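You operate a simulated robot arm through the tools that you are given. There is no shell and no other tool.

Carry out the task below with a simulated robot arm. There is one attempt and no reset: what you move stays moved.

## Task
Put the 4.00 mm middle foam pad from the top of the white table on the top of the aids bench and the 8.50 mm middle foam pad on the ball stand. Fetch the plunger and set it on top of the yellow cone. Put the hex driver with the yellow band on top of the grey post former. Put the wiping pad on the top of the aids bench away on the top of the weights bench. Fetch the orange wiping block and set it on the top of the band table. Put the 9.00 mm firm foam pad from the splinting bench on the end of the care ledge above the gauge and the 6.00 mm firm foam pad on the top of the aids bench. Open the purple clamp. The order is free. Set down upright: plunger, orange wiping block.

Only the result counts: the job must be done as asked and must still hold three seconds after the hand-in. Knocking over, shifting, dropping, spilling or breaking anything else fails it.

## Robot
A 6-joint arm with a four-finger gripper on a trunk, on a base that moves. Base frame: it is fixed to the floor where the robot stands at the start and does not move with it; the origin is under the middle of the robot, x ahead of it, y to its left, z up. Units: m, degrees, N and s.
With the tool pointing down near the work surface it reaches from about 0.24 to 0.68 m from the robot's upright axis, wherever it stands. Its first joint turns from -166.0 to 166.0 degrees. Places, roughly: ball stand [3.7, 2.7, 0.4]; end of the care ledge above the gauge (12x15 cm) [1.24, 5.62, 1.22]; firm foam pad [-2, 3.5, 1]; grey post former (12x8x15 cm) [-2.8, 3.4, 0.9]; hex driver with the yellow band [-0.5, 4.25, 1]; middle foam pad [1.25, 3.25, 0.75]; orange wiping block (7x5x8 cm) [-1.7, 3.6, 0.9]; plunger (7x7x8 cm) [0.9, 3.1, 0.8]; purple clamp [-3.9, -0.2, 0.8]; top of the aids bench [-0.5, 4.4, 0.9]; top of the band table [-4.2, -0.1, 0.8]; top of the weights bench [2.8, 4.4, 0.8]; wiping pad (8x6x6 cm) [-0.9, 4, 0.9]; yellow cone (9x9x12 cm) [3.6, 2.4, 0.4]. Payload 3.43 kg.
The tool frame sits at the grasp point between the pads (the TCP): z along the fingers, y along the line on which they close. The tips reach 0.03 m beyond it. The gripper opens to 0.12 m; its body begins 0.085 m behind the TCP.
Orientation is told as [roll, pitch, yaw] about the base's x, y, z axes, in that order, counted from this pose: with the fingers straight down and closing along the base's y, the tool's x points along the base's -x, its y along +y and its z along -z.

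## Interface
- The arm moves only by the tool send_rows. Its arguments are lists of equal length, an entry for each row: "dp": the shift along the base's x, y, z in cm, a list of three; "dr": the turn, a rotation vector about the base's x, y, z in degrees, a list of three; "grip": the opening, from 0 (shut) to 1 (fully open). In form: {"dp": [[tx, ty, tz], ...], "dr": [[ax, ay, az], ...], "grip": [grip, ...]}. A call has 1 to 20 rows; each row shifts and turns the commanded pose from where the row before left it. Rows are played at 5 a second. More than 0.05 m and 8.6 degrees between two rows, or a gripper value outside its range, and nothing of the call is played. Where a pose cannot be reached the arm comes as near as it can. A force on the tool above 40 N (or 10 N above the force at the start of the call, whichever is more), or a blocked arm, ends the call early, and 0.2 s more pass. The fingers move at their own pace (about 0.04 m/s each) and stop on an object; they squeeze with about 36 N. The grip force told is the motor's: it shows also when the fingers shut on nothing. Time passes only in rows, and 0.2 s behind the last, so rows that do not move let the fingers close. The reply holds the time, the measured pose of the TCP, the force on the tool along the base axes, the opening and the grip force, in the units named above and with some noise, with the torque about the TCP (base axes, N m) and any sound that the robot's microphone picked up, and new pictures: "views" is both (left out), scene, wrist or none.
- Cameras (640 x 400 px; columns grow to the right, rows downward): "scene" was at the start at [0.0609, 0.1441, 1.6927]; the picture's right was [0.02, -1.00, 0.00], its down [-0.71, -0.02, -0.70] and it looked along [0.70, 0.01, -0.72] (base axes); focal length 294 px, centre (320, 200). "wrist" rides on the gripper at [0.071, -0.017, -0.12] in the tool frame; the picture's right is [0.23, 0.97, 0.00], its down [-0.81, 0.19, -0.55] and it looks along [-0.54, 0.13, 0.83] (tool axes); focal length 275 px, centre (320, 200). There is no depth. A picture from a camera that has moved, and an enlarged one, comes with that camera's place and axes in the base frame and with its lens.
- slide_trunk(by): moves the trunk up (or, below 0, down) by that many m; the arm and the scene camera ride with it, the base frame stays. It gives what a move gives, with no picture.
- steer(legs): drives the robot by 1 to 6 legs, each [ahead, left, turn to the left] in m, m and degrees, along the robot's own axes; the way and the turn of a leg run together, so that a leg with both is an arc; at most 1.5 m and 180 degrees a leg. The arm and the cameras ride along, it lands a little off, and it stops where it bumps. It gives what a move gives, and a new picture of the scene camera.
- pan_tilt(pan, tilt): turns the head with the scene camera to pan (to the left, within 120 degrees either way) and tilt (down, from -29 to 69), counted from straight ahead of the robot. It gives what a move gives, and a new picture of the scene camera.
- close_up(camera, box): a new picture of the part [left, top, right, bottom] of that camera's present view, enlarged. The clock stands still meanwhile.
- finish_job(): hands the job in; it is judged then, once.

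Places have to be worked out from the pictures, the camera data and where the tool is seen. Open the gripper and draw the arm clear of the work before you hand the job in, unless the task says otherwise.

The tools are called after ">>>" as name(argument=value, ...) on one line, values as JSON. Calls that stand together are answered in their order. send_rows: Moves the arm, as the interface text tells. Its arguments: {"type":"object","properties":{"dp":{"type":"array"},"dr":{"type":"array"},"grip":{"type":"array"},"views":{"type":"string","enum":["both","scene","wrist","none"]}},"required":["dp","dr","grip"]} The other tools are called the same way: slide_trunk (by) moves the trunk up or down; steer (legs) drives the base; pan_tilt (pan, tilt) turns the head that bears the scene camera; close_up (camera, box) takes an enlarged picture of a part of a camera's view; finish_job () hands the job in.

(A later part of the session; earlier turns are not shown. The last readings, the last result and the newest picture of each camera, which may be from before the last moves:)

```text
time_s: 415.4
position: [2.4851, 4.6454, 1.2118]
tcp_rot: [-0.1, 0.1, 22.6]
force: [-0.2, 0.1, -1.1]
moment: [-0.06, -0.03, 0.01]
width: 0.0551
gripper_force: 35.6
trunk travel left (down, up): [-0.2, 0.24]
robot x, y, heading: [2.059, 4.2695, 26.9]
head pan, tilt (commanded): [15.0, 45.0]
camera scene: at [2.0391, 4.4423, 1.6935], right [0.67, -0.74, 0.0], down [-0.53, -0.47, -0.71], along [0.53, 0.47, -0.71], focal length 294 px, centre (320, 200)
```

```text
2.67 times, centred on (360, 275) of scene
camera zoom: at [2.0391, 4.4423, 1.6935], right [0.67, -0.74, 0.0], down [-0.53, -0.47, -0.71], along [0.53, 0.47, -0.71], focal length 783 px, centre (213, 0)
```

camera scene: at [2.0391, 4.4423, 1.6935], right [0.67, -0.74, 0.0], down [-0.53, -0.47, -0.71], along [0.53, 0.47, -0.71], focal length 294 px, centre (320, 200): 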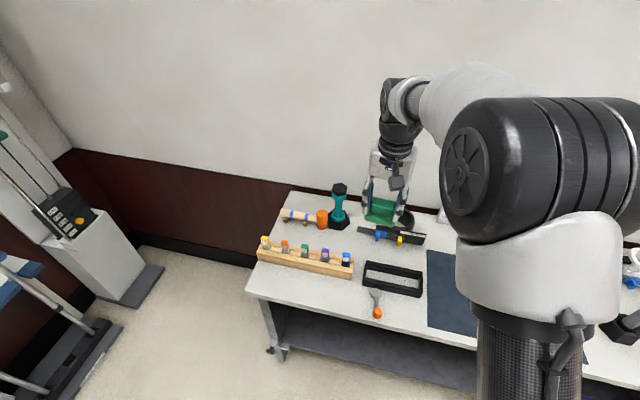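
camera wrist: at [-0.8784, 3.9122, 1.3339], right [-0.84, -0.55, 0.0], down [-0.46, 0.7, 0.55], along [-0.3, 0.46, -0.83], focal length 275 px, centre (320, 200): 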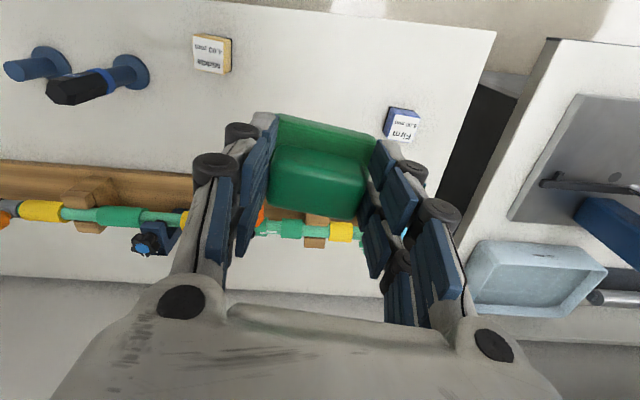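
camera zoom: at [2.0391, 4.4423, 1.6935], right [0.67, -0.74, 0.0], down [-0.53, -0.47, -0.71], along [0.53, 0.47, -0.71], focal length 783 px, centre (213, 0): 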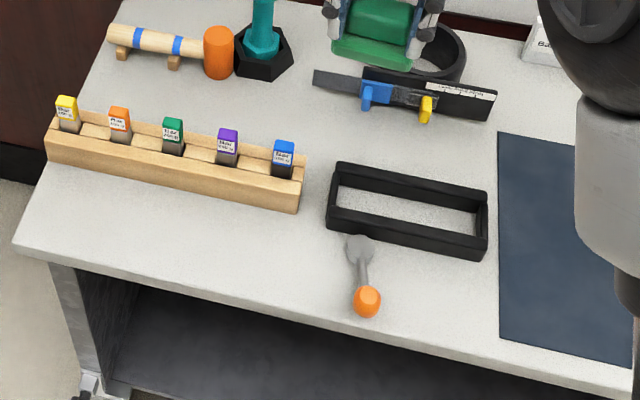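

A roomier bare strip lies in front of the pen block. I choose (2.377, 4.770), square the pad to the bench, and go over it.

>>> send_rows(dp=[[-2.7, 3.1, 0], [-2.7, 3.1, 0], [-2.7, 3.1, 0], [-2.7, 3.15, 0], [0, 0, -5], [0, 0, -5], [0, 0, -5]], dr=[[0, 0, 2], [0, 0, 2], [0, 0, 0], [0, 0, 0], [0, 0, 0], [0, 0, 0], [0, 0, 0]], grip=[0, 0, 0, 0, 0, 0, 0], views="both")

```text
time_s: 417.1
position: [2.3787, 4.7712, 1.0626]
tcp_rot: [-0.2, 0.0, 26.3]
force: [0.4, -0.2, -0.9]
moment: [-0.04, -0.01, 0.01]
width: 0.0549
gripper_force: 36.4
trunk travel left (down, up): [-0.2, 0.24]
robot x, y, heading: [2.0608, 4.2674, 26.9]
head pan, tilt (commanded): [15.0, 45.0]
camera scene: at [2.0401, 4.442, 1.6935], right [0.67, -0.74, 0.0], down [-0.53, -0.47, -0.71], along [0.53, 0.47, -0.71], focal length 294 px, centre (320, 200)
camera wrist: at [2.3217, 4.7243, 1.1836], right [-0.64, 0.77, 0.0], down [0.64, 0.53, 0.55], along [0.43, 0.35, -0.83], focal length 275 px, centre (320, 200)
```

scene: 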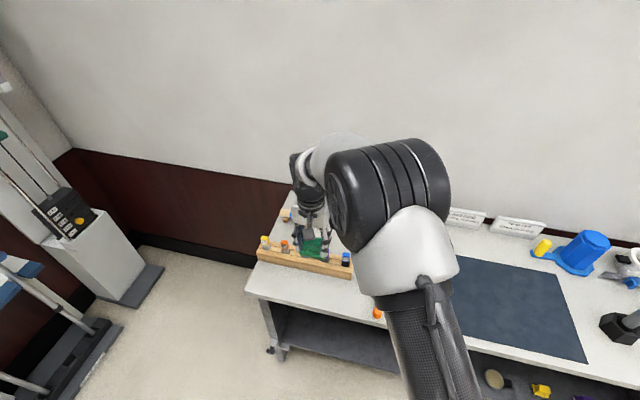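
wrist: 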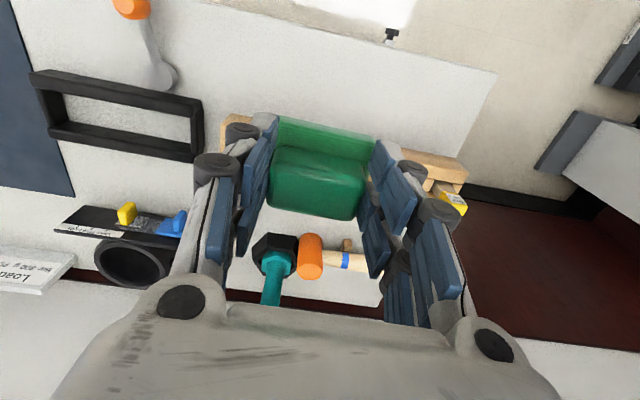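

The landing area is free on all sides. I lower toward the bench.

>>> send_rows(dp=[[0, 0, -5], [0, 0, -5], [0, 0, -5], [0, 0, -2]], dr=[[0, 0, 0], [0, 0, 0], [0, 0, 0], [0, 0, 0]], grip=[0, 0, 0, 0], views="wrist")

>>> close_up(camera="scene", box=[250, 220, 378, 300])

```text
time_s: 418.1
position: [2.3786, 4.7719, 0.8929]
tcp_rot: [-0.1, 0.0, 26.4]
force: [0.2, -0.6, -0.8]
moment: [0.04, 0.02, -0.02]
width: 0.0548
gripper_force: 36.1
trunk travel left (down, up): [-0.2, 0.24]
robot x, y, heading: [2.0615, 4.2707, 26.8]
head pan, tilt (commanded): [15.0, 45.0]
camera wrist: at [2.3217, 4.7247, 1.0137], right [-0.64, 0.77, 0.0], down [0.64, 0.53, 0.55], along [0.43, 0.35, -0.83], focal length 275 px, centre (320, 200)
```

wrist: 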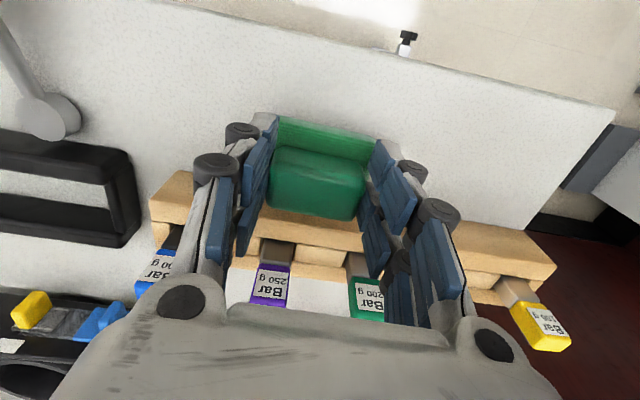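

```text
5.00 times, centred on (314, 260) of scene
camera zoom: at [2.0391, 4.4411, 1.6936], right [0.67, -0.74, 0.0], down [-0.53, -0.47, -0.71], along [0.53, 0.47, -0.71], focal length 1468 px, centre (350, -100)
```

zoom: 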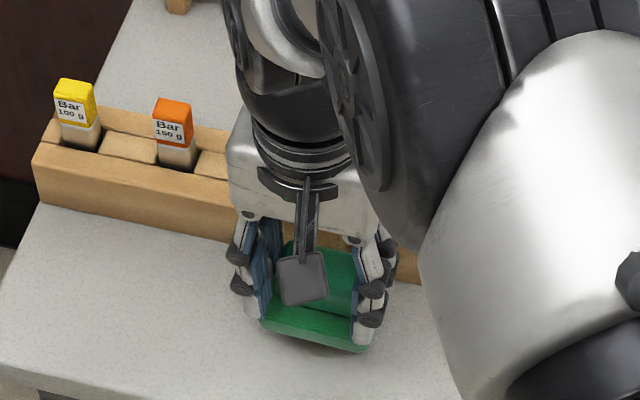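

There is about 2 cm between sponge and block. I lower in small steps to contact.

>>> send_rows(dp=[[0, 0, -1], [0, 0, -0.8], [0, 0, -0.5], [0, 0, -0.3]], dr=[[0, 0, 0], [0, 0, 0], [0, 0, 0], [0, 0, 0]], grip=[0, 0, 0, 0], views="none")

```text
time_s: 419.1
position: [2.3776, 4.7704, 0.8678]
tcp_rot: [-0.1, -0.1, 26.5]
force: [-0.1, -0.2, -0.4]
moment: [0.0, 0.0, 0.01]
width: 0.0548
gripper_force: 36.0
trunk travel left (down, up): [-0.2, 0.24]
robot x, y, heading: [2.0603, 4.2682, 27.0]
head pan, tilt (commanded): [15.0, 45.0]
```

>>> send_rows(dp=[[0, 0, -0.3], [0, 0, -0.3], [0, 0, -0.3]], dr=[[0, 0, 0], [0, 0, 0], [0, 0, 0]], grip=[0, 0, 0], views="wrist")

```text
time_s: 419.9
position: [2.3774, 4.7702, 0.8625]
tcp_rot: [0.2, -0.4, 26.5]
force: [-4.9, -5.6, 30.7]
moment: [-0.31, 0.17, -0.01]
width: 0.0552
gripper_force: 35.9
trunk travel left (down, up): [-0.2, 0.24]
robot x, y, heading: [2.0557, 4.2678, 27.2]
head pan, tilt (commanded): [15.0, 45.0]
camera wrist: at [2.3201, 4.7224, 0.9822], right [-0.64, 0.77, 0.0], down [0.64, 0.53, 0.56], along [0.43, 0.36, -0.83], focal length 275 px, centre (320, 200)
```

wrist: 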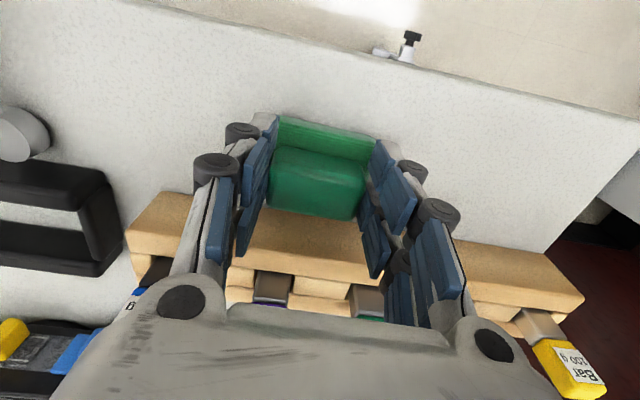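

Contact centred on the bench (z≈0.80). I relax, open and lift away.

>>> send_rows(dp=[[0, 0, 0.25], [0, 0, 0], [0, 0, 0], [0, 0, 0], [0, 0, 2], [0, 0, 4], [0, 0, 5], [0, 0, 5], [0, 0, 5]], dr=[[0, 0, 0], [0, 0, 0], [0, 0, 0], [0, 0, 0], [0, 0, 0], [0, 0, 0], [0, 0, 0], [0, 0, 0], [0, 0, 0]], grip=[0.4, 0.6, 0.65, 0.65, 0.65, 0.65, 0.65, 0.65, 0.65], views="both")

```text
time_s: 421.9
position: [2.3764, 4.7694, 1.0686]
tcp_rot: [-0.1, 0.0, 26.6]
force: [0.3, -0.1, -0.2]
moment: [0.01, -0.02, 0.01]
width: 0.0784
gripper_force: 0.0
trunk travel left (down, up): [-0.2, 0.24]
robot x, y, heading: [2.0563, 4.2724, 26.9]
head pan, tilt (commanded): [15.0, 45.0]
camera scene: at [2.0387, 4.4401, 1.6937], right [0.67, -0.74, 0.0], down [-0.53, -0.47, -0.71], along [0.53, 0.47, -0.71], focal length 294 px, centre (320, 200)
camera wrist: at [2.3202, 4.7215, 1.1899], right [-0.64, 0.77, 0.0], down [0.64, 0.53, 0.55], along [0.43, 0.35, -0.83], focal length 275 px, centre (320, 200)
```

scene: 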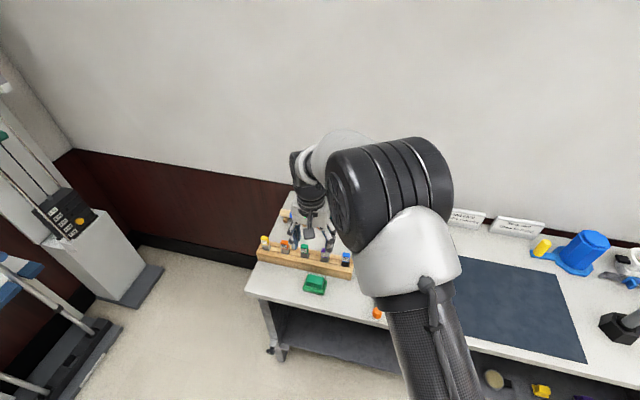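
wrist: 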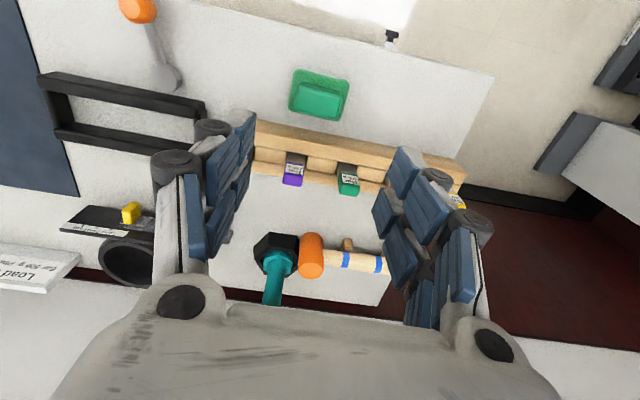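

The green pad is on the weights bench. Next the 8.50 mm pad: I raise the arm, turn round and go to the right end of the white table.

>>> send_rows(dp=[[0, 0, 5], [0, 0, 5], [0, 0, 3]], dr=[[0, 0, 0], [0, 0, 0], [0, 0, 0]], grip=[0.6, 0.6, 0.6], views="none")

>>> steer(legs=[[-0.25, 0, 0], [0, 0, 180], [0.287, 0.56, 0.7]])

>>> close_up(camera="wrist", box=[0, 0, 640, 400])

```text
time_s: 422.6
position: [2.3802, 4.768, 1.1996]
tcp_rot: [-0.1, 0.0, 26.6]
force: [-0.1, -1.1, -0.3]
moment: [0.0, -0.01, -0.01]
width: 0.0721
gripper_force: 0.1
trunk travel left (down, up): [-0.2, 0.24]
robot x, y, heading: [2.0634, 4.2654, 26.8]
head pan, tilt (commanded): [15.0, 45.0]
```

```text
time_s: 434.9
position: [1.5199, 3.025, 1.1989]
tcp_rot: [0.0, 0.0, -153.0]
force: [0.1, -1.1, -0.4]
moment: [0.04, 0.01, -0.01]
width: 0.0717
gripper_force: 0.0
trunk travel left (down, up): [-0.2, 0.24]
robot x, y, heading: [1.8344, 3.5291, -152.3]
head pan, tilt (commanded): [15.0, 45.0]
camera scene: at [1.8575, 3.3611, 1.6935], right [-0.68, 0.74, 0.0], down [0.52, 0.48, -0.71], along [-0.52, -0.48, -0.71], focal length 294 px, centre (320, 200)
```

scene: 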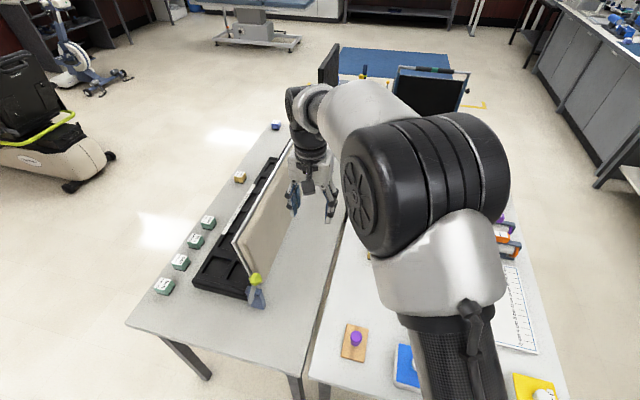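

```text
1.00 times, centred on (320, 200) of wrist (not enlarged: the box is as wide or as high as the picture)
camera zoom: at [1.5752, 3.072, 1.3195], right [0.65, -0.76, 0.0], down [-0.63, -0.54, 0.55], along [-0.42, -0.36, -0.83], focal length 275 px, centre (320, 200)
```

zoom: 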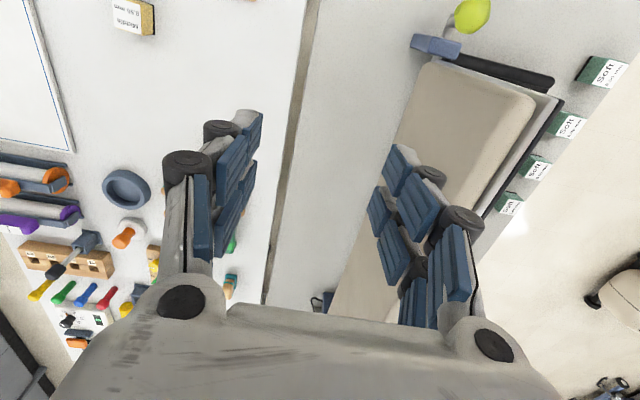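

The 8.50 mm pad is at (1.385, 3.299). I move over it.

>>> send_rows(dp=[[-1.93, 3.91, 0], [-1.93, 3.91, 0], [-1.93, 3.91, 0], [-1.93, 3.91, 0], [-1.93, 3.91, 0], [-1.93, 3.91, 0], [-1.9, 3.9, 0], [0, 0, -5], [0, 0, -5]], dr=[[0, 0, 0], [0, 0, 0], [0, 0, 0], [0, 0, 0], [0, 0, 0], [0, 0, 0], [0, 0, 0], [0, 0, 0], [0, 0, 0]], grip=[0.6, 0.6, 0.6, 0.6, 0.6, 0.6, 0.6, 0.6, 0.6], views="wrist")

>>> close_up(camera="wrist", box=[240, 40, 400, 140])

```text
time_s: 436.9
position: [1.3822, 3.2993, 1.099]
tcp_rot: [0.0, -0.1, -153.0]
force: [-0.2, -0.7, -0.3]
moment: [0.02, -0.01, -0.03]
width: 0.072
gripper_force: 0.0
trunk travel left (down, up): [-0.2, 0.24]
robot x, y, heading: [1.8342, 3.5275, -152.5]
head pan, tilt (commanded): [15.0, 45.0]
camera wrist: at [1.4379, 3.3459, 1.2195], right [0.65, -0.76, 0.0], down [-0.63, -0.54, 0.55], along [-0.42, -0.36, -0.83], focal length 275 px, centre (320, 200)
```

wrist: 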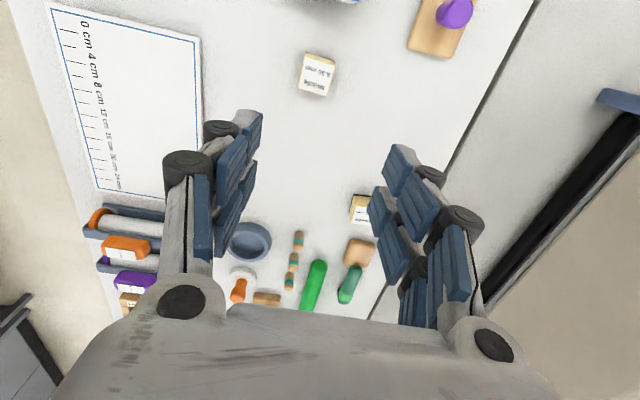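

```text
4.00 times, centred on (320, 90) of wrist
camera zoom: at [1.4379, 3.3459, 1.2195], right [0.65, -0.76, 0.0], down [-0.63, -0.54, 0.55], along [-0.42, -0.36, -0.83], focal length 1101 px, centre (320, 640)
```

zoom: 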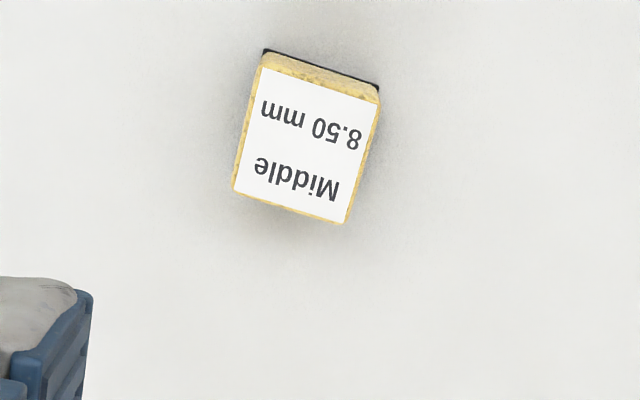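

Labelled 8.50 mm and square to the fingers. I correct slightly and descend.

>>> send_rows(dp=[[0.1, 0.6, -5], [0, 0, -5], [0, 0, -5], [0, 0, -5], [0, 0, -5], [0, 0, -3]], dr=[[0, 0, -1.3], [0, 0, -1], [0, 0, 0], [0, 0, 0], [0, 0, 0], [0, 0, 0]], grip=[0.6, 0.6, 0.6, 0.6, 0.6, 0.6], views="wrist")

```text
refused: row 1 steps farther than a row can; nothing moved
```

>>> send_rows(dp=[[0.1, 0.6, -4], [0, 0, -5], [0, 0, -5], [0, 0, -5], [0, 0, -5], [0, 0, -4]], dr=[[0, 0, -1.3], [0, 0, -1], [0, 0, 0], [0, 0, 0], [0, 0, 0], [0, 0, 0]], grip=[0.6, 0.6, 0.6, 0.6, 0.6, 0.6], views="wrist")

```text
time_s: 438.3
position: [1.3846, 3.304, 0.8198]
tcp_rot: [-0.1, -0.1, -155.3]
force: [0.2, -0.5, -0.5]
moment: [0.03, -0.02, -0.02]
width: 0.0722
gripper_force: 0.0
trunk travel left (down, up): [-0.2, 0.24]
robot x, y, heading: [1.8366, 3.5291, -152.4]
head pan, tilt (commanded): [15.0, 45.0]
camera wrist: at [1.4427, 3.3498, 0.9398], right [0.62, -0.79, 0.0], down [-0.66, -0.51, 0.55], along [-0.44, -0.34, -0.83], focal length 275 px, centre (320, 200)
```

wrist: 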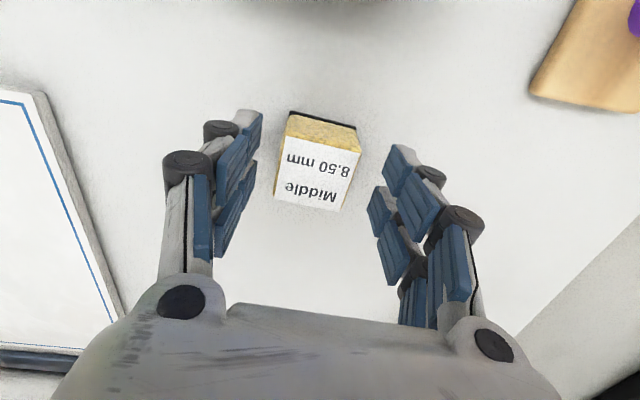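

Centred between the fingers. I lower 2.9 cm and close.

>>> send_rows(dp=[[0, 0, -2], [0, 0, -0.9], [0, 0, 0], [0, 0, 0], [0, 0, 0], [0, 0, 0]], dr=[[0, 0, 0], [0, 0, 0], [0, 0, 0], [0, 0, 0], [0, 0, 0], [0, 0, 0]], grip=[0.6, 0.6, 0, 0, 0, 0], views="wrist")

```text
time_s: 439.7
position: [1.3856, 3.3043, 0.7895]
tcp_rot: [0.0, 0.0, -155.2]
force: [-0.2, 0.2, 0.0]
moment: [0.03, 0.03, 0.01]
width: 0.0441
gripper_force: 35.6
trunk travel left (down, up): [-0.2, 0.24]
robot x, y, heading: [1.8348, 3.5318, -152.5]
head pan, tilt (commanded): [15.0, 45.0]
camera wrist: at [1.443, 3.3504, 0.9108], right [0.62, -0.79, 0.0], down [-0.66, -0.51, 0.55], along [-0.44, -0.34, -0.83], focal length 275 px, centre (320, 200)
```

wrist: 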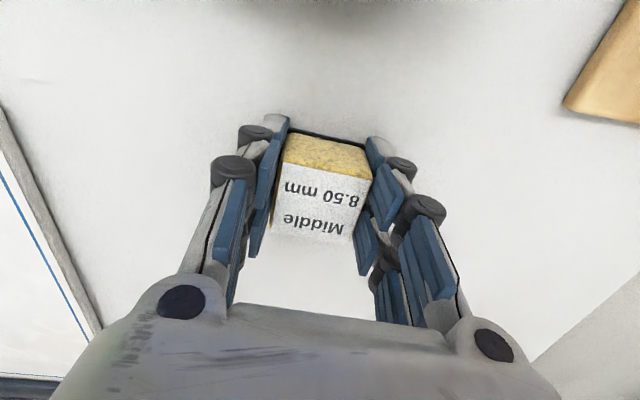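

Gripped. I lift, back off, turn toward the wall side and drive toward the ball stand to have a look at it.

>>> send_rows(dp=[[0, 0, 3], [0, 0, 5], [0, 0, 5], [0, 0, 5], [0, 0, 5], [0, 0, 5], [0, 0, 5], [0, 0, 5]], dr=[[0, 0, 0], [0, 0, 0], [0, 0, 0], [0, 0, 0], [0, 0, 0], [0, 0, 0], [0, 0, 0], [0, 0, 0]], grip=[0, 0, 0, 0, 0, 0, 0, 0], views="none")

>>> steer(legs=[[-0.15, 0, 0], [0, 0, -180], [0.22, -0.84, 0]])

>>> pan_tilt(pan=0, tilt=35)

```text
time_s: 441.5
position: [1.3842, 3.3061, 1.1722]
tcp_rot: [-0.2, 0.0, -155.4]
force: [0.2, 0.2, -0.6]
moment: [0.01, 0.0, 0.0]
width: 0.0442
gripper_force: 35.8
trunk travel left (down, up): [-0.2, 0.24]
robot x, y, heading: [1.8352, 3.5273, -152.6]
head pan, tilt (commanded): [15.0, 45.0]
```

```text
time_s: 454.4
position: [3.0185, 3.2137, 1.1721]
tcp_rot: [-0.1, -0.1, 27.7]
force: [-0.1, -0.5, -0.3]
moment: [0.05, -0.02, -0.01]
width: 0.0443
gripper_force: 36.1
trunk travel left (down, up): [-0.2, 0.24]
robot x, y, heading: [2.5779, 2.9635, 30.5]
head pan, tilt (commanded): [15.0, 45.0]
camera scene: at [2.5483, 3.1375, 1.6936], right [0.71, -0.7, 0.0], down [-0.5, -0.5, -0.71], along [0.5, 0.5, -0.71], focal length 294 px, centre (320, 200)
```

scene: 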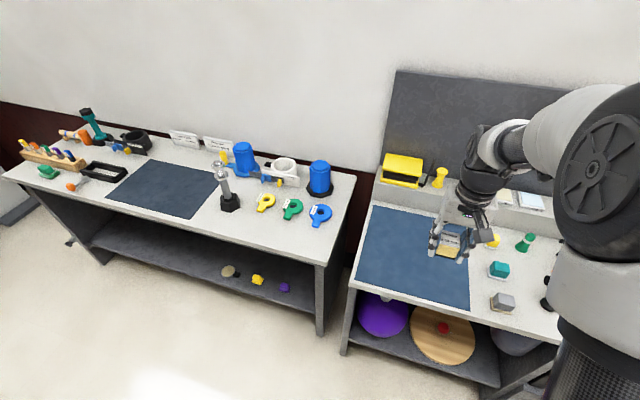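

```text
time_s: 455.2
position: [3.0185, 3.2136, 1.1722]
tcp_rot: [0.0, 0.0, 27.7]
force: [0.1, 0.6, -0.6]
moment: [-0.01, -0.02, 0.0]
width: 0.0439
gripper_force: 35.9
trunk travel left (down, up): [-0.2, 0.24]
robot x, y, heading: [2.5782, 2.9704, 30.5]
head pan, tilt (commanded): [0.0, 35.0]
camera scene: at [2.5668, 3.1246, 1.7084], right [0.51, -0.86, 0.0], down [-0.49, -0.29, -0.82], along [0.71, 0.42, -0.57], focal length 294 px, centre (320, 200)
```

scene: 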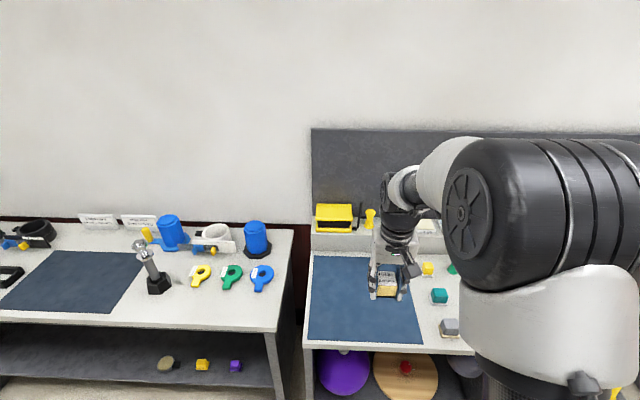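

I turn the base left to get the arm out of the way and look right toward the ball stand.

>>> steer(legs=[[0, -0.45, 0], [0, 0, 60]])

>>> pan_tilt(pan=-70, tilt=40)

>>> close_up(camera="scene", box=[220, 100, 540, 300])

```text
time_s: 460.6
position: [2.8105, 3.0805, 1.1718]
tcp_rot: [-0.1, -0.2, 87.9]
force: [0.5, -0.2, 0.3]
moment: [0.0, -0.01, 0.01]
width: 0.0442
gripper_force: 35.9
trunk travel left (down, up): [-0.2, 0.24]
robot x, y, heading: [2.8039, 2.5789, 90.6]
head pan, tilt (commanded): [0.0, 35.0]
camera scene: at [2.6655, 2.6442, 1.7084], right [1.0, 0.01, 0.0], down [0.01, -0.57, -0.82], along [-0.01, 0.82, -0.57], focal length 294 px, centre (320, 200)
```

scene: 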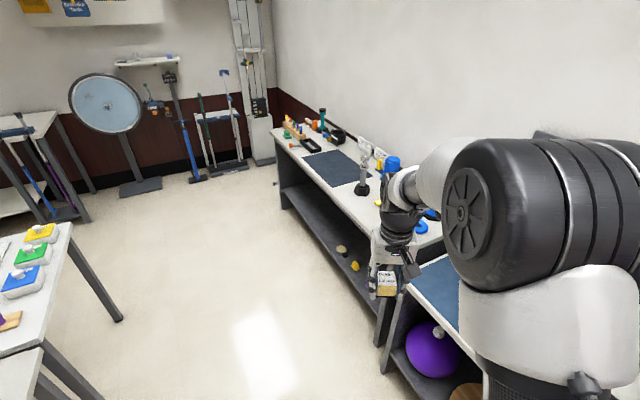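

```text
time_s: 462.0
position: [2.8102, 3.0789, 1.1707]
tcp_rot: [-0.1, -0.1, 87.9]
force: [1.1, -0.5, -1.5]
moment: [0.01, -0.01, 0.02]
width: 0.0439
gripper_force: 36.3
trunk travel left (down, up): [-0.2, 0.24]
robot x, y, heading: [2.8068, 2.5758, 90.5]
head pan, tilt (commanded): [-70.0, 40.0]
camera scene: at [2.7461, 2.5862, 1.7008], right [0.35, -0.94, 0.0], down [-0.6, -0.23, -0.77], along [0.72, 0.27, -0.64], focal length 294 px, centre (320, 200)
```

scene: 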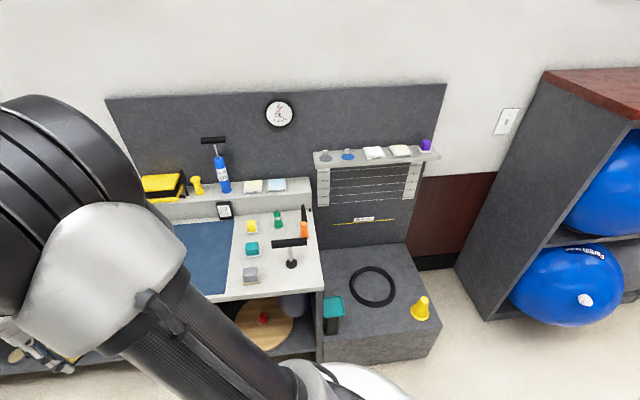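

```text
2.00 times, centred on (380, 200) of scene
camera zoom: at [2.7461, 2.5862, 1.7008], right [0.35, -0.94, 0.0], down [-0.6, -0.23, -0.77], along [0.72, 0.27, -0.64], focal length 587 px, centre (200, 200)
```

zoom: 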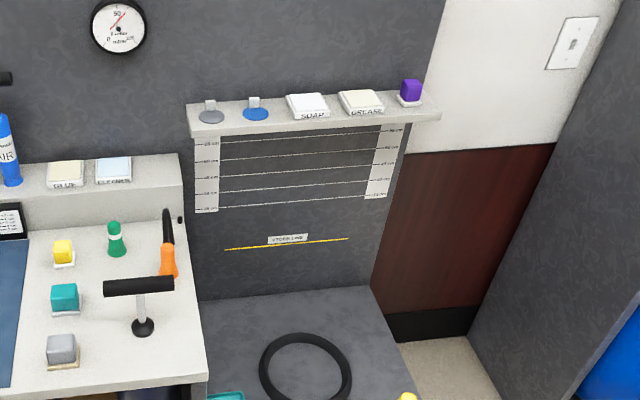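

The ball stand's top (z≈0.4) has a black ring in the middle, a can front-left and the yellow cone front-right. A free spot lies in front of the ring at about (3.482, 2.587). I turn back and step up to the stand.

>>> steer(legs=[[0, 0, -62], [0.22, -0.31, 0]])

>>> slide_trunk(by=-0.2)

>>> close_up(camera="wrist", box=[0, 0, 640, 400])

```text
time_s: 467.2
position: [3.5953, 2.6399, 1.1704]
tcp_rot: [-0.1, 0.0, 25.6]
force: [0.9, 0.6, 0.5]
moment: [-0.01, 0.03, -0.02]
width: 0.0441
gripper_force: 35.6
trunk travel left (down, up): [-0.2, 0.24]
robot x, y, heading: [3.145, 2.4073, 28.4]
head pan, tilt (commanded): [-70.0, 40.0]
camera scene: at [3.1271, 2.4682, 1.7009], right [-0.66, -0.75, 0.0], down [-0.48, 0.43, -0.77], along [0.57, -0.51, -0.64], focal length 294 px, centre (320, 200)
```

scene: 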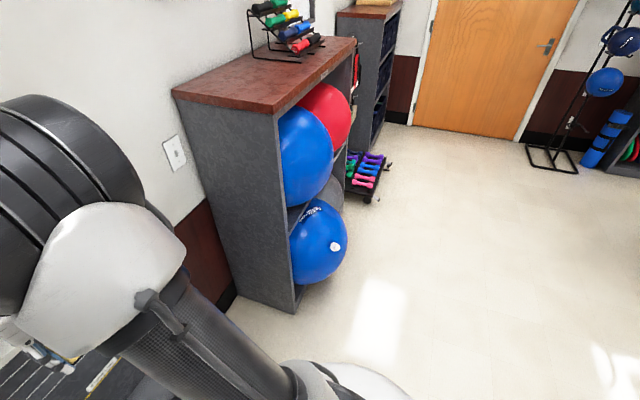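

```text
time_s: 469.3
position: [3.595, 2.6398, 0.9724]
tcp_rot: [-0.1, -0.1, 25.5]
force: [-0.7, -0.7, -0.4]
moment: [-0.01, -0.01, 0.0]
width: 0.0443
gripper_force: 36.2
trunk travel left (down, up): [0.0, 0.44]
robot x, y, heading: [3.145, 2.4078, 28.4]
head pan, tilt (commanded): [-70.0, 40.0]
```

```text
1.00 times, centred on (320, 200) of wrist (not enlarged: the box is as wide or as high as the picture)
camera zoom: at [3.5373, 2.5938, 1.0922], right [-0.63, 0.78, 0.0], down [0.65, 0.52, 0.55], along [0.43, 0.35, -0.83], focal length 275 px, centre (320, 200)
```

zoom: 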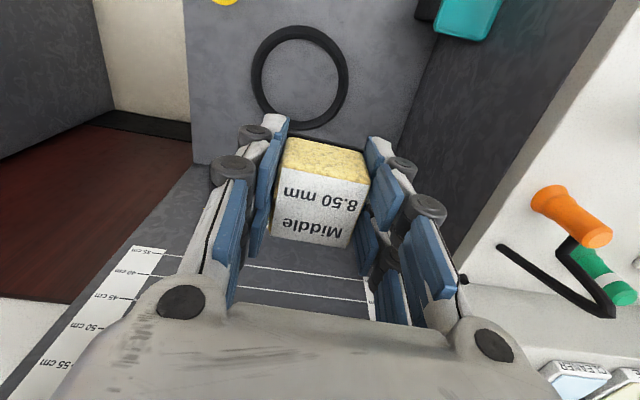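

I move over the chosen spot in front of the ring and start down.

>>> send_rows(dp=[[-3.8, -1.77, 0], [-3.8, -1.77, 0], [-3.8, -1.77, 0], [0, 0, -5], [0, 0, -5], [0, 0, -5], [0, 0, -5], [0, 0, -5]], dr=[[0, 0, 0], [0, 0, 0], [0, 0, 0], [0, 0, 0], [0, 0, 0], [0, 0, 0], [0, 0, 0], [0, 0, 0]], grip=[0, 0, 0, 0, 0, 0, 0, 0], views="wrist")

```text
time_s: 471.1
position: [3.4804, 2.5854, 0.7229]
tcp_rot: [-0.1, -0.1, 25.6]
force: [0.3, 0.3, 0.1]
moment: [0.0, -0.01, -0.01]
width: 0.044
gripper_force: 36.0
trunk travel left (down, up): [0.0, 0.44]
robot x, y, heading: [3.1437, 2.41, 28.2]
head pan, tilt (commanded): [-70.0, 40.0]
camera wrist: at [3.4226, 2.5396, 0.843], right [-0.63, 0.78, 0.0], down [0.65, 0.52, 0.55], along [0.43, 0.35, -0.83], focal length 275 px, centre (320, 200)
```

wrist: 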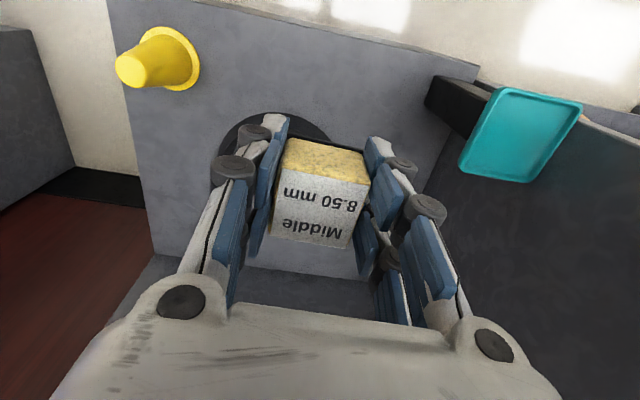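

The landing point is midway between the front edge and the ring. I continue down.

>>> send_rows(dp=[[0, 0, -5], [0, 0, -5], [0, 0, -5], [0, 0, -5], [0, 0, -5], [0, 0, -1]], dr=[[0, 0, 0], [0, 0, 0], [0, 0, 0], [0, 0, 0], [0, 0, 0], [0, 0, 0]], grip=[0, 0, 0, 0, 0, 0], views="wrist")

```text
time_s: 472.5
position: [3.4804, 2.5858, 0.4602]
tcp_rot: [-0.1, -0.1, 25.5]
force: [0.4, -0.3, 0.0]
moment: [0.03, 0.01, 0.01]
width: 0.044
gripper_force: 35.4
trunk travel left (down, up): [0.0, 0.44]
robot x, y, heading: [3.1442, 2.4066, 28.7]
head pan, tilt (commanded): [-70.0, 40.0]
camera wrist: at [3.4232, 2.5403, 0.5812], right [-0.63, 0.78, 0.0], down [0.65, 0.52, 0.55], along [0.43, 0.35, -0.83], focal length 275 px, centre (320, 200)
```

wrist: 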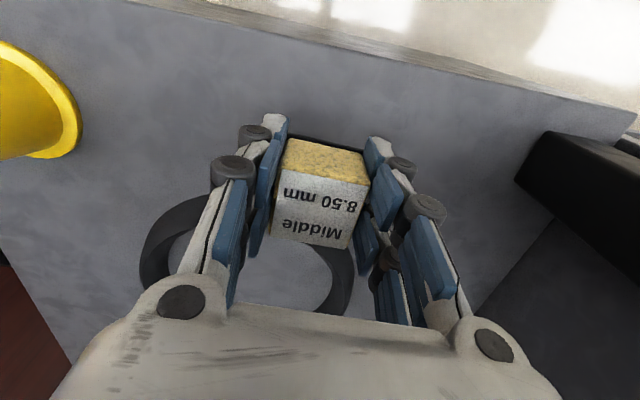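

I lower the rest in small steps until it touches.

>>> send_rows(dp=[[0, 0, -0.8], [0, 0, -0.6], [0, 0, -0.4], [0, 0, -0.3]], dr=[[0, 0, 0], [0, 0, 0], [0, 0, 0], [0, 0, 0]], grip=[0, 0, 0, 0], views="none")

```text
time_s: 473.5
position: [3.4819, 2.5865, 0.4408]
tcp_rot: [-0.1, -0.2, 25.6]
force: [0.5, 0.4, -0.1]
moment: [-0.01, 0.0, 0.0]
width: 0.0438
gripper_force: 35.9
trunk travel left (down, up): [0.0, 0.44]
robot x, y, heading: [3.1462, 2.4103, 28.5]
head pan, tilt (commanded): [-70.0, 40.0]
```

>>> send_rows(dp=[[0, 0, -0.3], [0, 0, -0.2], [0, 0, -0.2]], dr=[[0, 0, 0], [0, 0, 0], [0, 0, 0]], grip=[0, 0, 0], views="none")

```text
time_s: 474.3
position: [3.4828, 2.5865, 0.4338]
tcp_rot: [-0.1, 0.0, 25.6]
force: [0.4, 0.3, -0.4]
moment: [0.0, -0.02, -0.04]
width: 0.0444
gripper_force: 36.1
trunk travel left (down, up): [0.0, 0.44]
robot x, y, heading: [3.1482, 2.4081, 28.5]
head pan, tilt (commanded): [-70.0, 40.0]
```

>>> send_rows(dp=[[0, 0, -0.2], [0, 0, -0.2], [0, 0, -0.2]], dr=[[0, 0, 0], [0, 0, 0], [0, 0, 0]], grip=[0, 0, 0], views="wrist")

```text
time_s: 475.1
position: [3.4808, 2.5885, 0.4276]
tcp_rot: [-0.1, -0.1, 25.6]
force: [-0.7, 0.4, 0.0]
moment: [0.03, 0.03, -0.02]
width: 0.0441
gripper_force: 35.7
trunk travel left (down, up): [0.0, 0.44]
robot x, y, heading: [3.1474, 2.4111, 28.7]
head pan, tilt (commanded): [-70.0, 40.0]
camera wrist: at [3.4237, 2.541, 0.5485], right [-0.63, 0.78, 0.0], down [0.65, 0.52, 0.55], along [0.43, 0.35, -0.83], focal length 275 px, centre (320, 200)
```

wrist: 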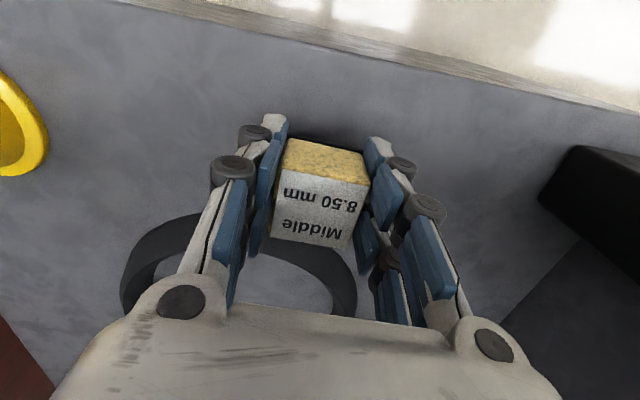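

Still a little gap. I keep going in 3 mm steps.

>>> send_rows(dp=[[0, 0, -0.3], [0, 0, -0.3], [0, 0, -0.3]], dr=[[0, 0, 0], [0, 0, 0], [0, 0, 0]], grip=[0, 0, 0], views="none")

```text
time_s: 475.9
position: [3.4785, 2.5886, 0.419]
tcp_rot: [0.0, 0.0, 25.5]
force: [0.2, -0.7, 0.5]
moment: [0.0, -0.01, 0.02]
width: 0.0439
gripper_force: 36.5
trunk travel left (down, up): [0.0, 0.44]
robot x, y, heading: [3.1481, 2.4094, 28.3]
head pan, tilt (commanded): [-70.0, 40.0]
```

>>> send_rows(dp=[[0, 0, -0.3], [0, 0, -0.3], [0, 0, -0.3]], dr=[[0, 0, 0], [0, 0, 0], [0, 0, 0]], grip=[0, 0, 0], views="wrist")

```text
time_s: 476.7
position: [3.4806, 2.5875, 0.4084]
tcp_rot: [-0.1, -0.1, 25.6]
force: [-0.3, 1.4, -0.1]
moment: [0.0, 0.0, -0.01]
width: 0.044
gripper_force: 35.9
trunk travel left (down, up): [0.0, 0.44]
robot x, y, heading: [3.1464, 2.4115, 28.5]
head pan, tilt (commanded): [-70.0, 40.0]
camera wrist: at [3.4231, 2.5412, 0.5298], right [-0.63, 0.78, 0.0], down [0.65, 0.52, 0.55], along [0.43, 0.35, -0.83], focal length 275 px, centre (320, 200)
```

wrist: 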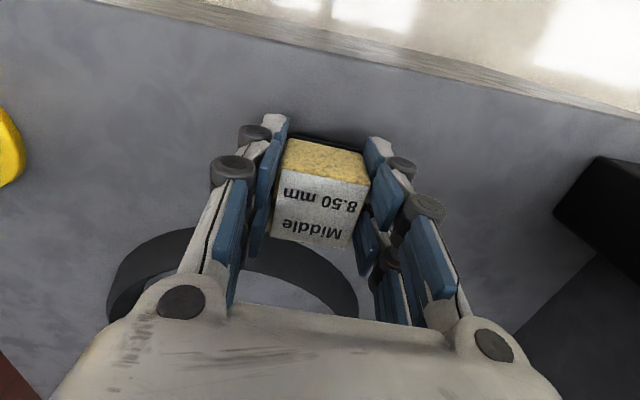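

No contact yet; I continue down carefully.

>>> send_rows(dp=[[0, 0, -0.4], [0, 0, -0.4], [0, 0, -0.3]], dr=[[0, 0, 0], [0, 0, 0], [0, 0, 0]], grip=[0, 0, 0], views="none")

```text
time_s: 477.5
position: [3.4802, 2.5864, 0.3973]
tcp_rot: [-0.2, 0.0, 25.6]
force: [0.1, 0.7, -0.2]
moment: [-0.04, -0.01, 0.0]
width: 0.044
gripper_force: 35.8
trunk travel left (down, up): [0.0, 0.44]
robot x, y, heading: [3.1464, 2.4046, 28.3]
head pan, tilt (commanded): [-70.0, 40.0]
```

>>> send_rows(dp=[[0, 0, -0.3], [0, 0, -0.3], [0, 0, -0.3]], dr=[[0, 0, 0], [0, 0, 0], [0, 0, 0]], grip=[0, 0, 0], views="wrist")

```text
time_s: 478.3
position: [3.4804, 2.5863, 0.3897]
tcp_rot: [0.0, -0.2, 25.6]
force: [-2.5, -1.6, 20.5]
moment: [0.22, 0.19, 0.06]
width: 0.0441
gripper_force: 36.7
trunk travel left (down, up): [0.0, 0.44]
robot x, y, heading: [3.1467, 2.4081, 28.5]
head pan, tilt (commanded): [-70.0, 40.0]
camera wrist: at [3.4232, 2.541, 0.5103], right [-0.63, 0.78, 0.0], down [0.65, 0.52, 0.55], along [0.43, 0.35, -0.83], focal length 275 px, centre (320, 200)
```

wrist: 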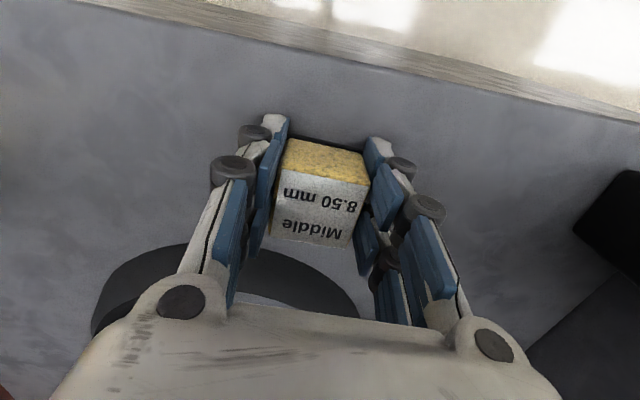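

The pad rests on the ball stand (top ≈0.358). I relax, open and lift.

>>> send_rows(dp=[[0, 0, 0.15], [0, 0, 0], [0, 0, 0], [0, 0, 0], [0, 0, 4], [0, 0, 5], [0, 0, 5], [0, 0, 5]], dr=[[0, 0, 0], [0, 0, 0], [0, 0, 0], [0, 0, 0], [0, 0, 0], [0, 0, 0], [0, 0, 0], [0, 0, 0]], grip=[0.4, 0.55, 0.6, 0.6, 0.6, 0.6, 0.6, 0.6], views="wrist")

>>> close_up(camera="wrist", box=[60, 20, 320, 182])

```text
time_s: 480.1
position: [3.4821, 2.5842, 0.5811]
tcp_rot: [-0.1, -0.1, 25.5]
force: [0.9, 0.4, 0.2]
moment: [-0.04, 0.01, 0.03]
width: 0.0723
gripper_force: 0.1
trunk travel left (down, up): [0.0, 0.44]
robot x, y, heading: [3.1479, 2.4086, 28.3]
head pan, tilt (commanded): [-70.0, 40.0]
camera wrist: at [3.4244, 2.5387, 0.7023], right [-0.63, 0.78, 0.0], down [0.65, 0.52, 0.55], along [0.43, 0.35, -0.83], focal length 275 px, centre (320, 200)
```

wrist: 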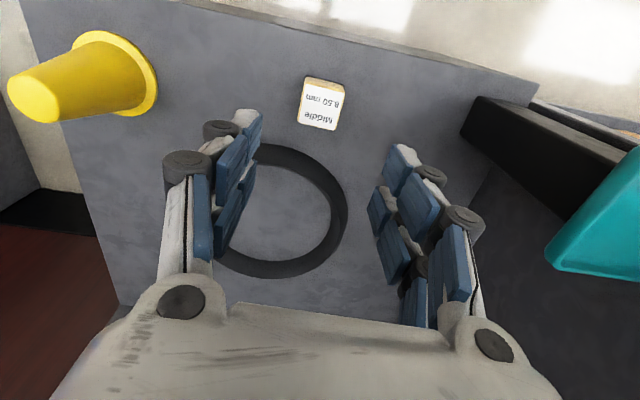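

```text
2.46 times, centred on (190, 101) of wrist
camera zoom: at [3.4244, 2.5387, 0.7023], right [-0.63, 0.78, 0.0], down [0.65, 0.52, 0.55], along [0.43, 0.35, -0.83], focal length 678 px, centre (640, 444)
```

zoom: 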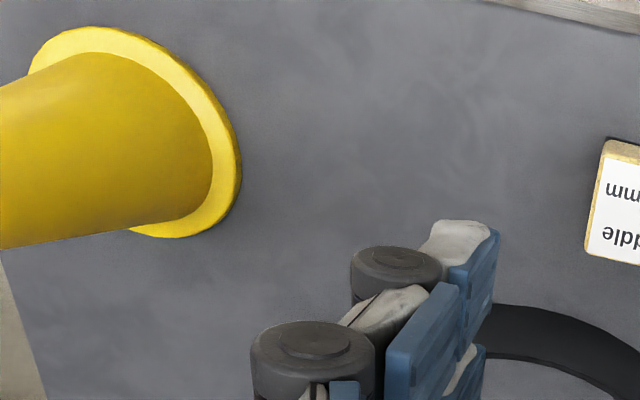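

The 8.50 mm pad is on the ball stand. I raise the arm and trunk and go back to the white table's back side for the plunger.

>>> send_rows(dp=[[0, 0, 5], [0, 0, 5], [0, 0, 5], [0, 0, 5], [0, 0, 5], [0, 0, 5], [0, 0, 5], [0, 0, 5]], dr=[[0, 0, 0], [0, 0, 0], [0, 0, 0], [0, 0, 0], [0, 0, 0], [0, 0, 0], [0, 0, 0], [0, 0, 0]], grip=[0.6, 0.6, 0.6, 0.6, 0.6, 0.6, 0.6, 0.6], views="none")

>>> slide_trunk(by=0.2)

>>> steer(legs=[[-0.269, 0.76, 0], [-0.058, 1.053, 0], [0, 0, -90.7], [-0.4955, -0.192, 0], [-0.172, -0.869, 0]])

```text
time_s: 481.9
position: [3.4786, 2.5862, 0.9812]
tcp_rot: [-0.1, 0.0, 25.7]
force: [0.4, 0.0, -0.1]
moment: [-0.02, 0.0, -0.01]
width: 0.0724
gripper_force: 0.1
trunk travel left (down, up): [0.0, 0.44]
robot x, y, heading: [3.1448, 2.4068, 28.3]
head pan, tilt (commanded): [-70.0, 40.0]
```

```text
time_s: 484.1
position: [3.4788, 2.5854, 1.1799]
tcp_rot: [-0.1, -0.1, 25.6]
force: [0.5, 0.4, -0.3]
moment: [-0.02, 0.01, -0.05]
width: 0.0719
gripper_force: 0.0
trunk travel left (down, up): [-0.2, 0.24]
robot x, y, heading: [3.153, 2.4099, 28.3]
head pan, tilt (commanded): [-70.0, 40.0]
```

```text
time_s: 504.4
position: [0.904, 3.6495, 1.1788]
tcp_rot: [-0.1, -0.2, -66.7]
force: [-0.1, 0.1, 0.2]
moment: [-0.01, -0.04, -0.01]
width: 0.072
gripper_force: 0.0
trunk travel left (down, up): [-0.2, 0.24]
robot x, y, heading: [0.7416, 3.9912, -64.3]
head pan, tilt (commanded): [-70.0, 40.0]
camera scene: at [0.7985, 4.0103, 1.7009], right [-0.72, 0.7, 0.0], down [0.45, 0.46, -0.77], along [-0.53, -0.55, -0.64], focal length 294 px, centre (320, 200)
```

scene: 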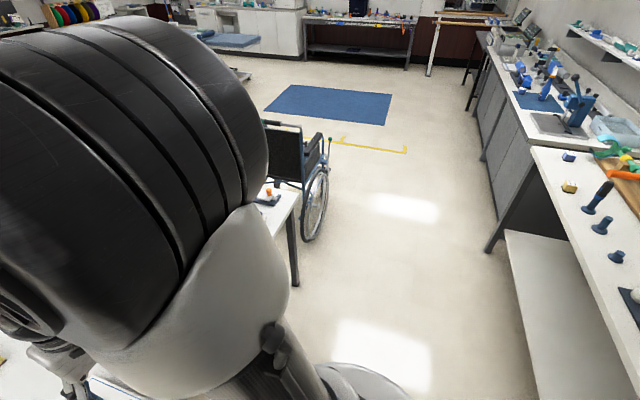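

I step up to the table and look at the plunger with the wrist camera.

>>> steer(legs=[[0.24, 0, 1.9]])

>>> send_rows(dp=[[-0.5, -4, 0], [-0.5, -4, 0], [-0.5, -4, 0]], dr=[[0, 0, 0], [0, 0, 0], [0, 0, 0]], grip=[0.8, 0.8, 0.8], views="wrist")

```text
time_s: 506.1
position: [1.0237, 3.4383, 1.179]
tcp_rot: [-0.1, 0.1, -65.0]
force: [0.0, -0.1, -1.4]
moment: [0.03, 0.03, 0.0]
width: 0.0718
gripper_force: 0.0
trunk travel left (down, up): [-0.2, 0.24]
robot x, y, heading: [0.8492, 3.7748, -62.1]
head pan, tilt (commanded): [-70.0, 40.0]
camera scene: at [0.9081, 3.7953, 1.7008], right [-0.74, 0.67, 0.0], down [0.43, 0.48, -0.77], along [-0.52, -0.57, -0.64], focal length 294 px, centre (320, 200)
```

scene: 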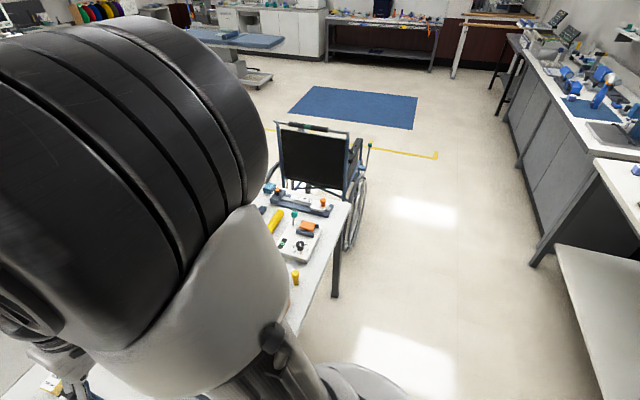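

```text
time_s: 506.9
position: [1.0079, 3.3156, 1.1816]
tcp_rot: [-0.1, 0.1, -65.0]
force: [-0.3, -0.1, -0.2]
moment: [0.03, -0.02, 0.0]
width: 0.0959
gripper_force: 0.1
trunk travel left (down, up): [-0.2, 0.24]
robot x, y, heading: [0.851, 3.7745, -62.2]
head pan, tilt (commanded): [-70.0, 40.0]
camera wrist: at [0.9621, 3.3727, 1.3026], right [0.79, 0.62, 0.0], down [0.52, -0.65, 0.55], along [0.34, -0.43, -0.83], focal length 275 px, centre (320, 200)
```

wrist: 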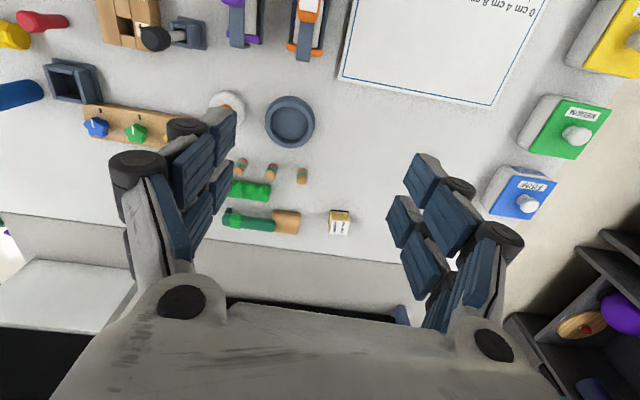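

The plunger is at about (0.914, 3.165). I move over it to see its shape.

>>> send_rows(dp=[[-2.35, -3.75, 0], [-2.35, -3.75, 0], [-2.35, -3.75, 0], [-2.35, -3.75, 0], [0, 0, -5]], dr=[[0, 0, 0], [0, 0, 0], [0, 0, 0], [0, 0, 0], [0, 0, 0]], grip=[0.7, 0.6, 0.6, 0.6, 0.6], views="wrist")

>>> close_up(camera="wrist", box=[240, 30, 400, 130])

```text
time_s: 508.1
position: [0.9174, 3.1653, 1.1317]
tcp_rot: [-0.2, -0.1, -65.0]
force: [0.4, -0.8, -0.3]
moment: [0.08, 0.03, 0.03]
width: 0.0717
gripper_force: 0.1
trunk travel left (down, up): [-0.2, 0.24]
robot x, y, heading: [0.853, 3.7766, -62.4]
head pan, tilt (commanded): [-70.0, 40.0]
camera wrist: at [0.8721, 3.2236, 1.2527], right [0.78, 0.62, 0.0], down [0.52, -0.65, 0.55], along [0.34, -0.44, -0.83], focal length 275 px, centre (320, 200)
```

wrist: 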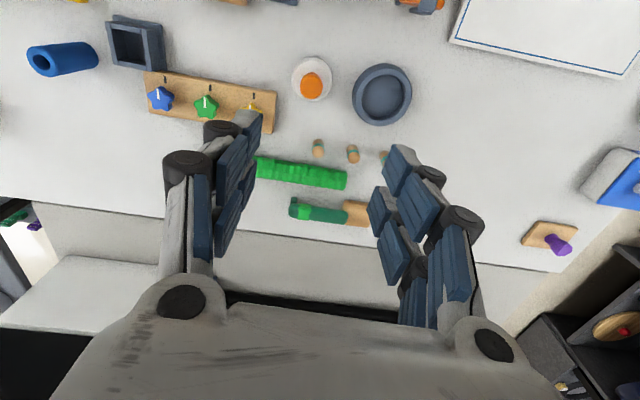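

```text
4.00 times, centred on (320, 80) of wrist
camera zoom: at [0.8721, 3.2236, 1.2527], right [0.78, 0.62, 0.0], down [0.52, -0.65, 0.55], along [0.34, -0.44, -0.83], focal length 1101 px, centre (320, 680)
```

zoom: 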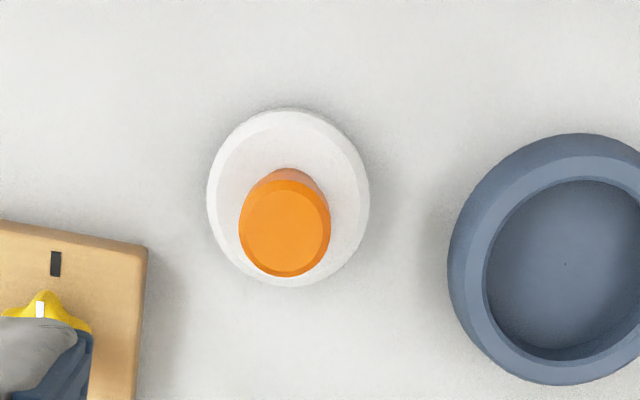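

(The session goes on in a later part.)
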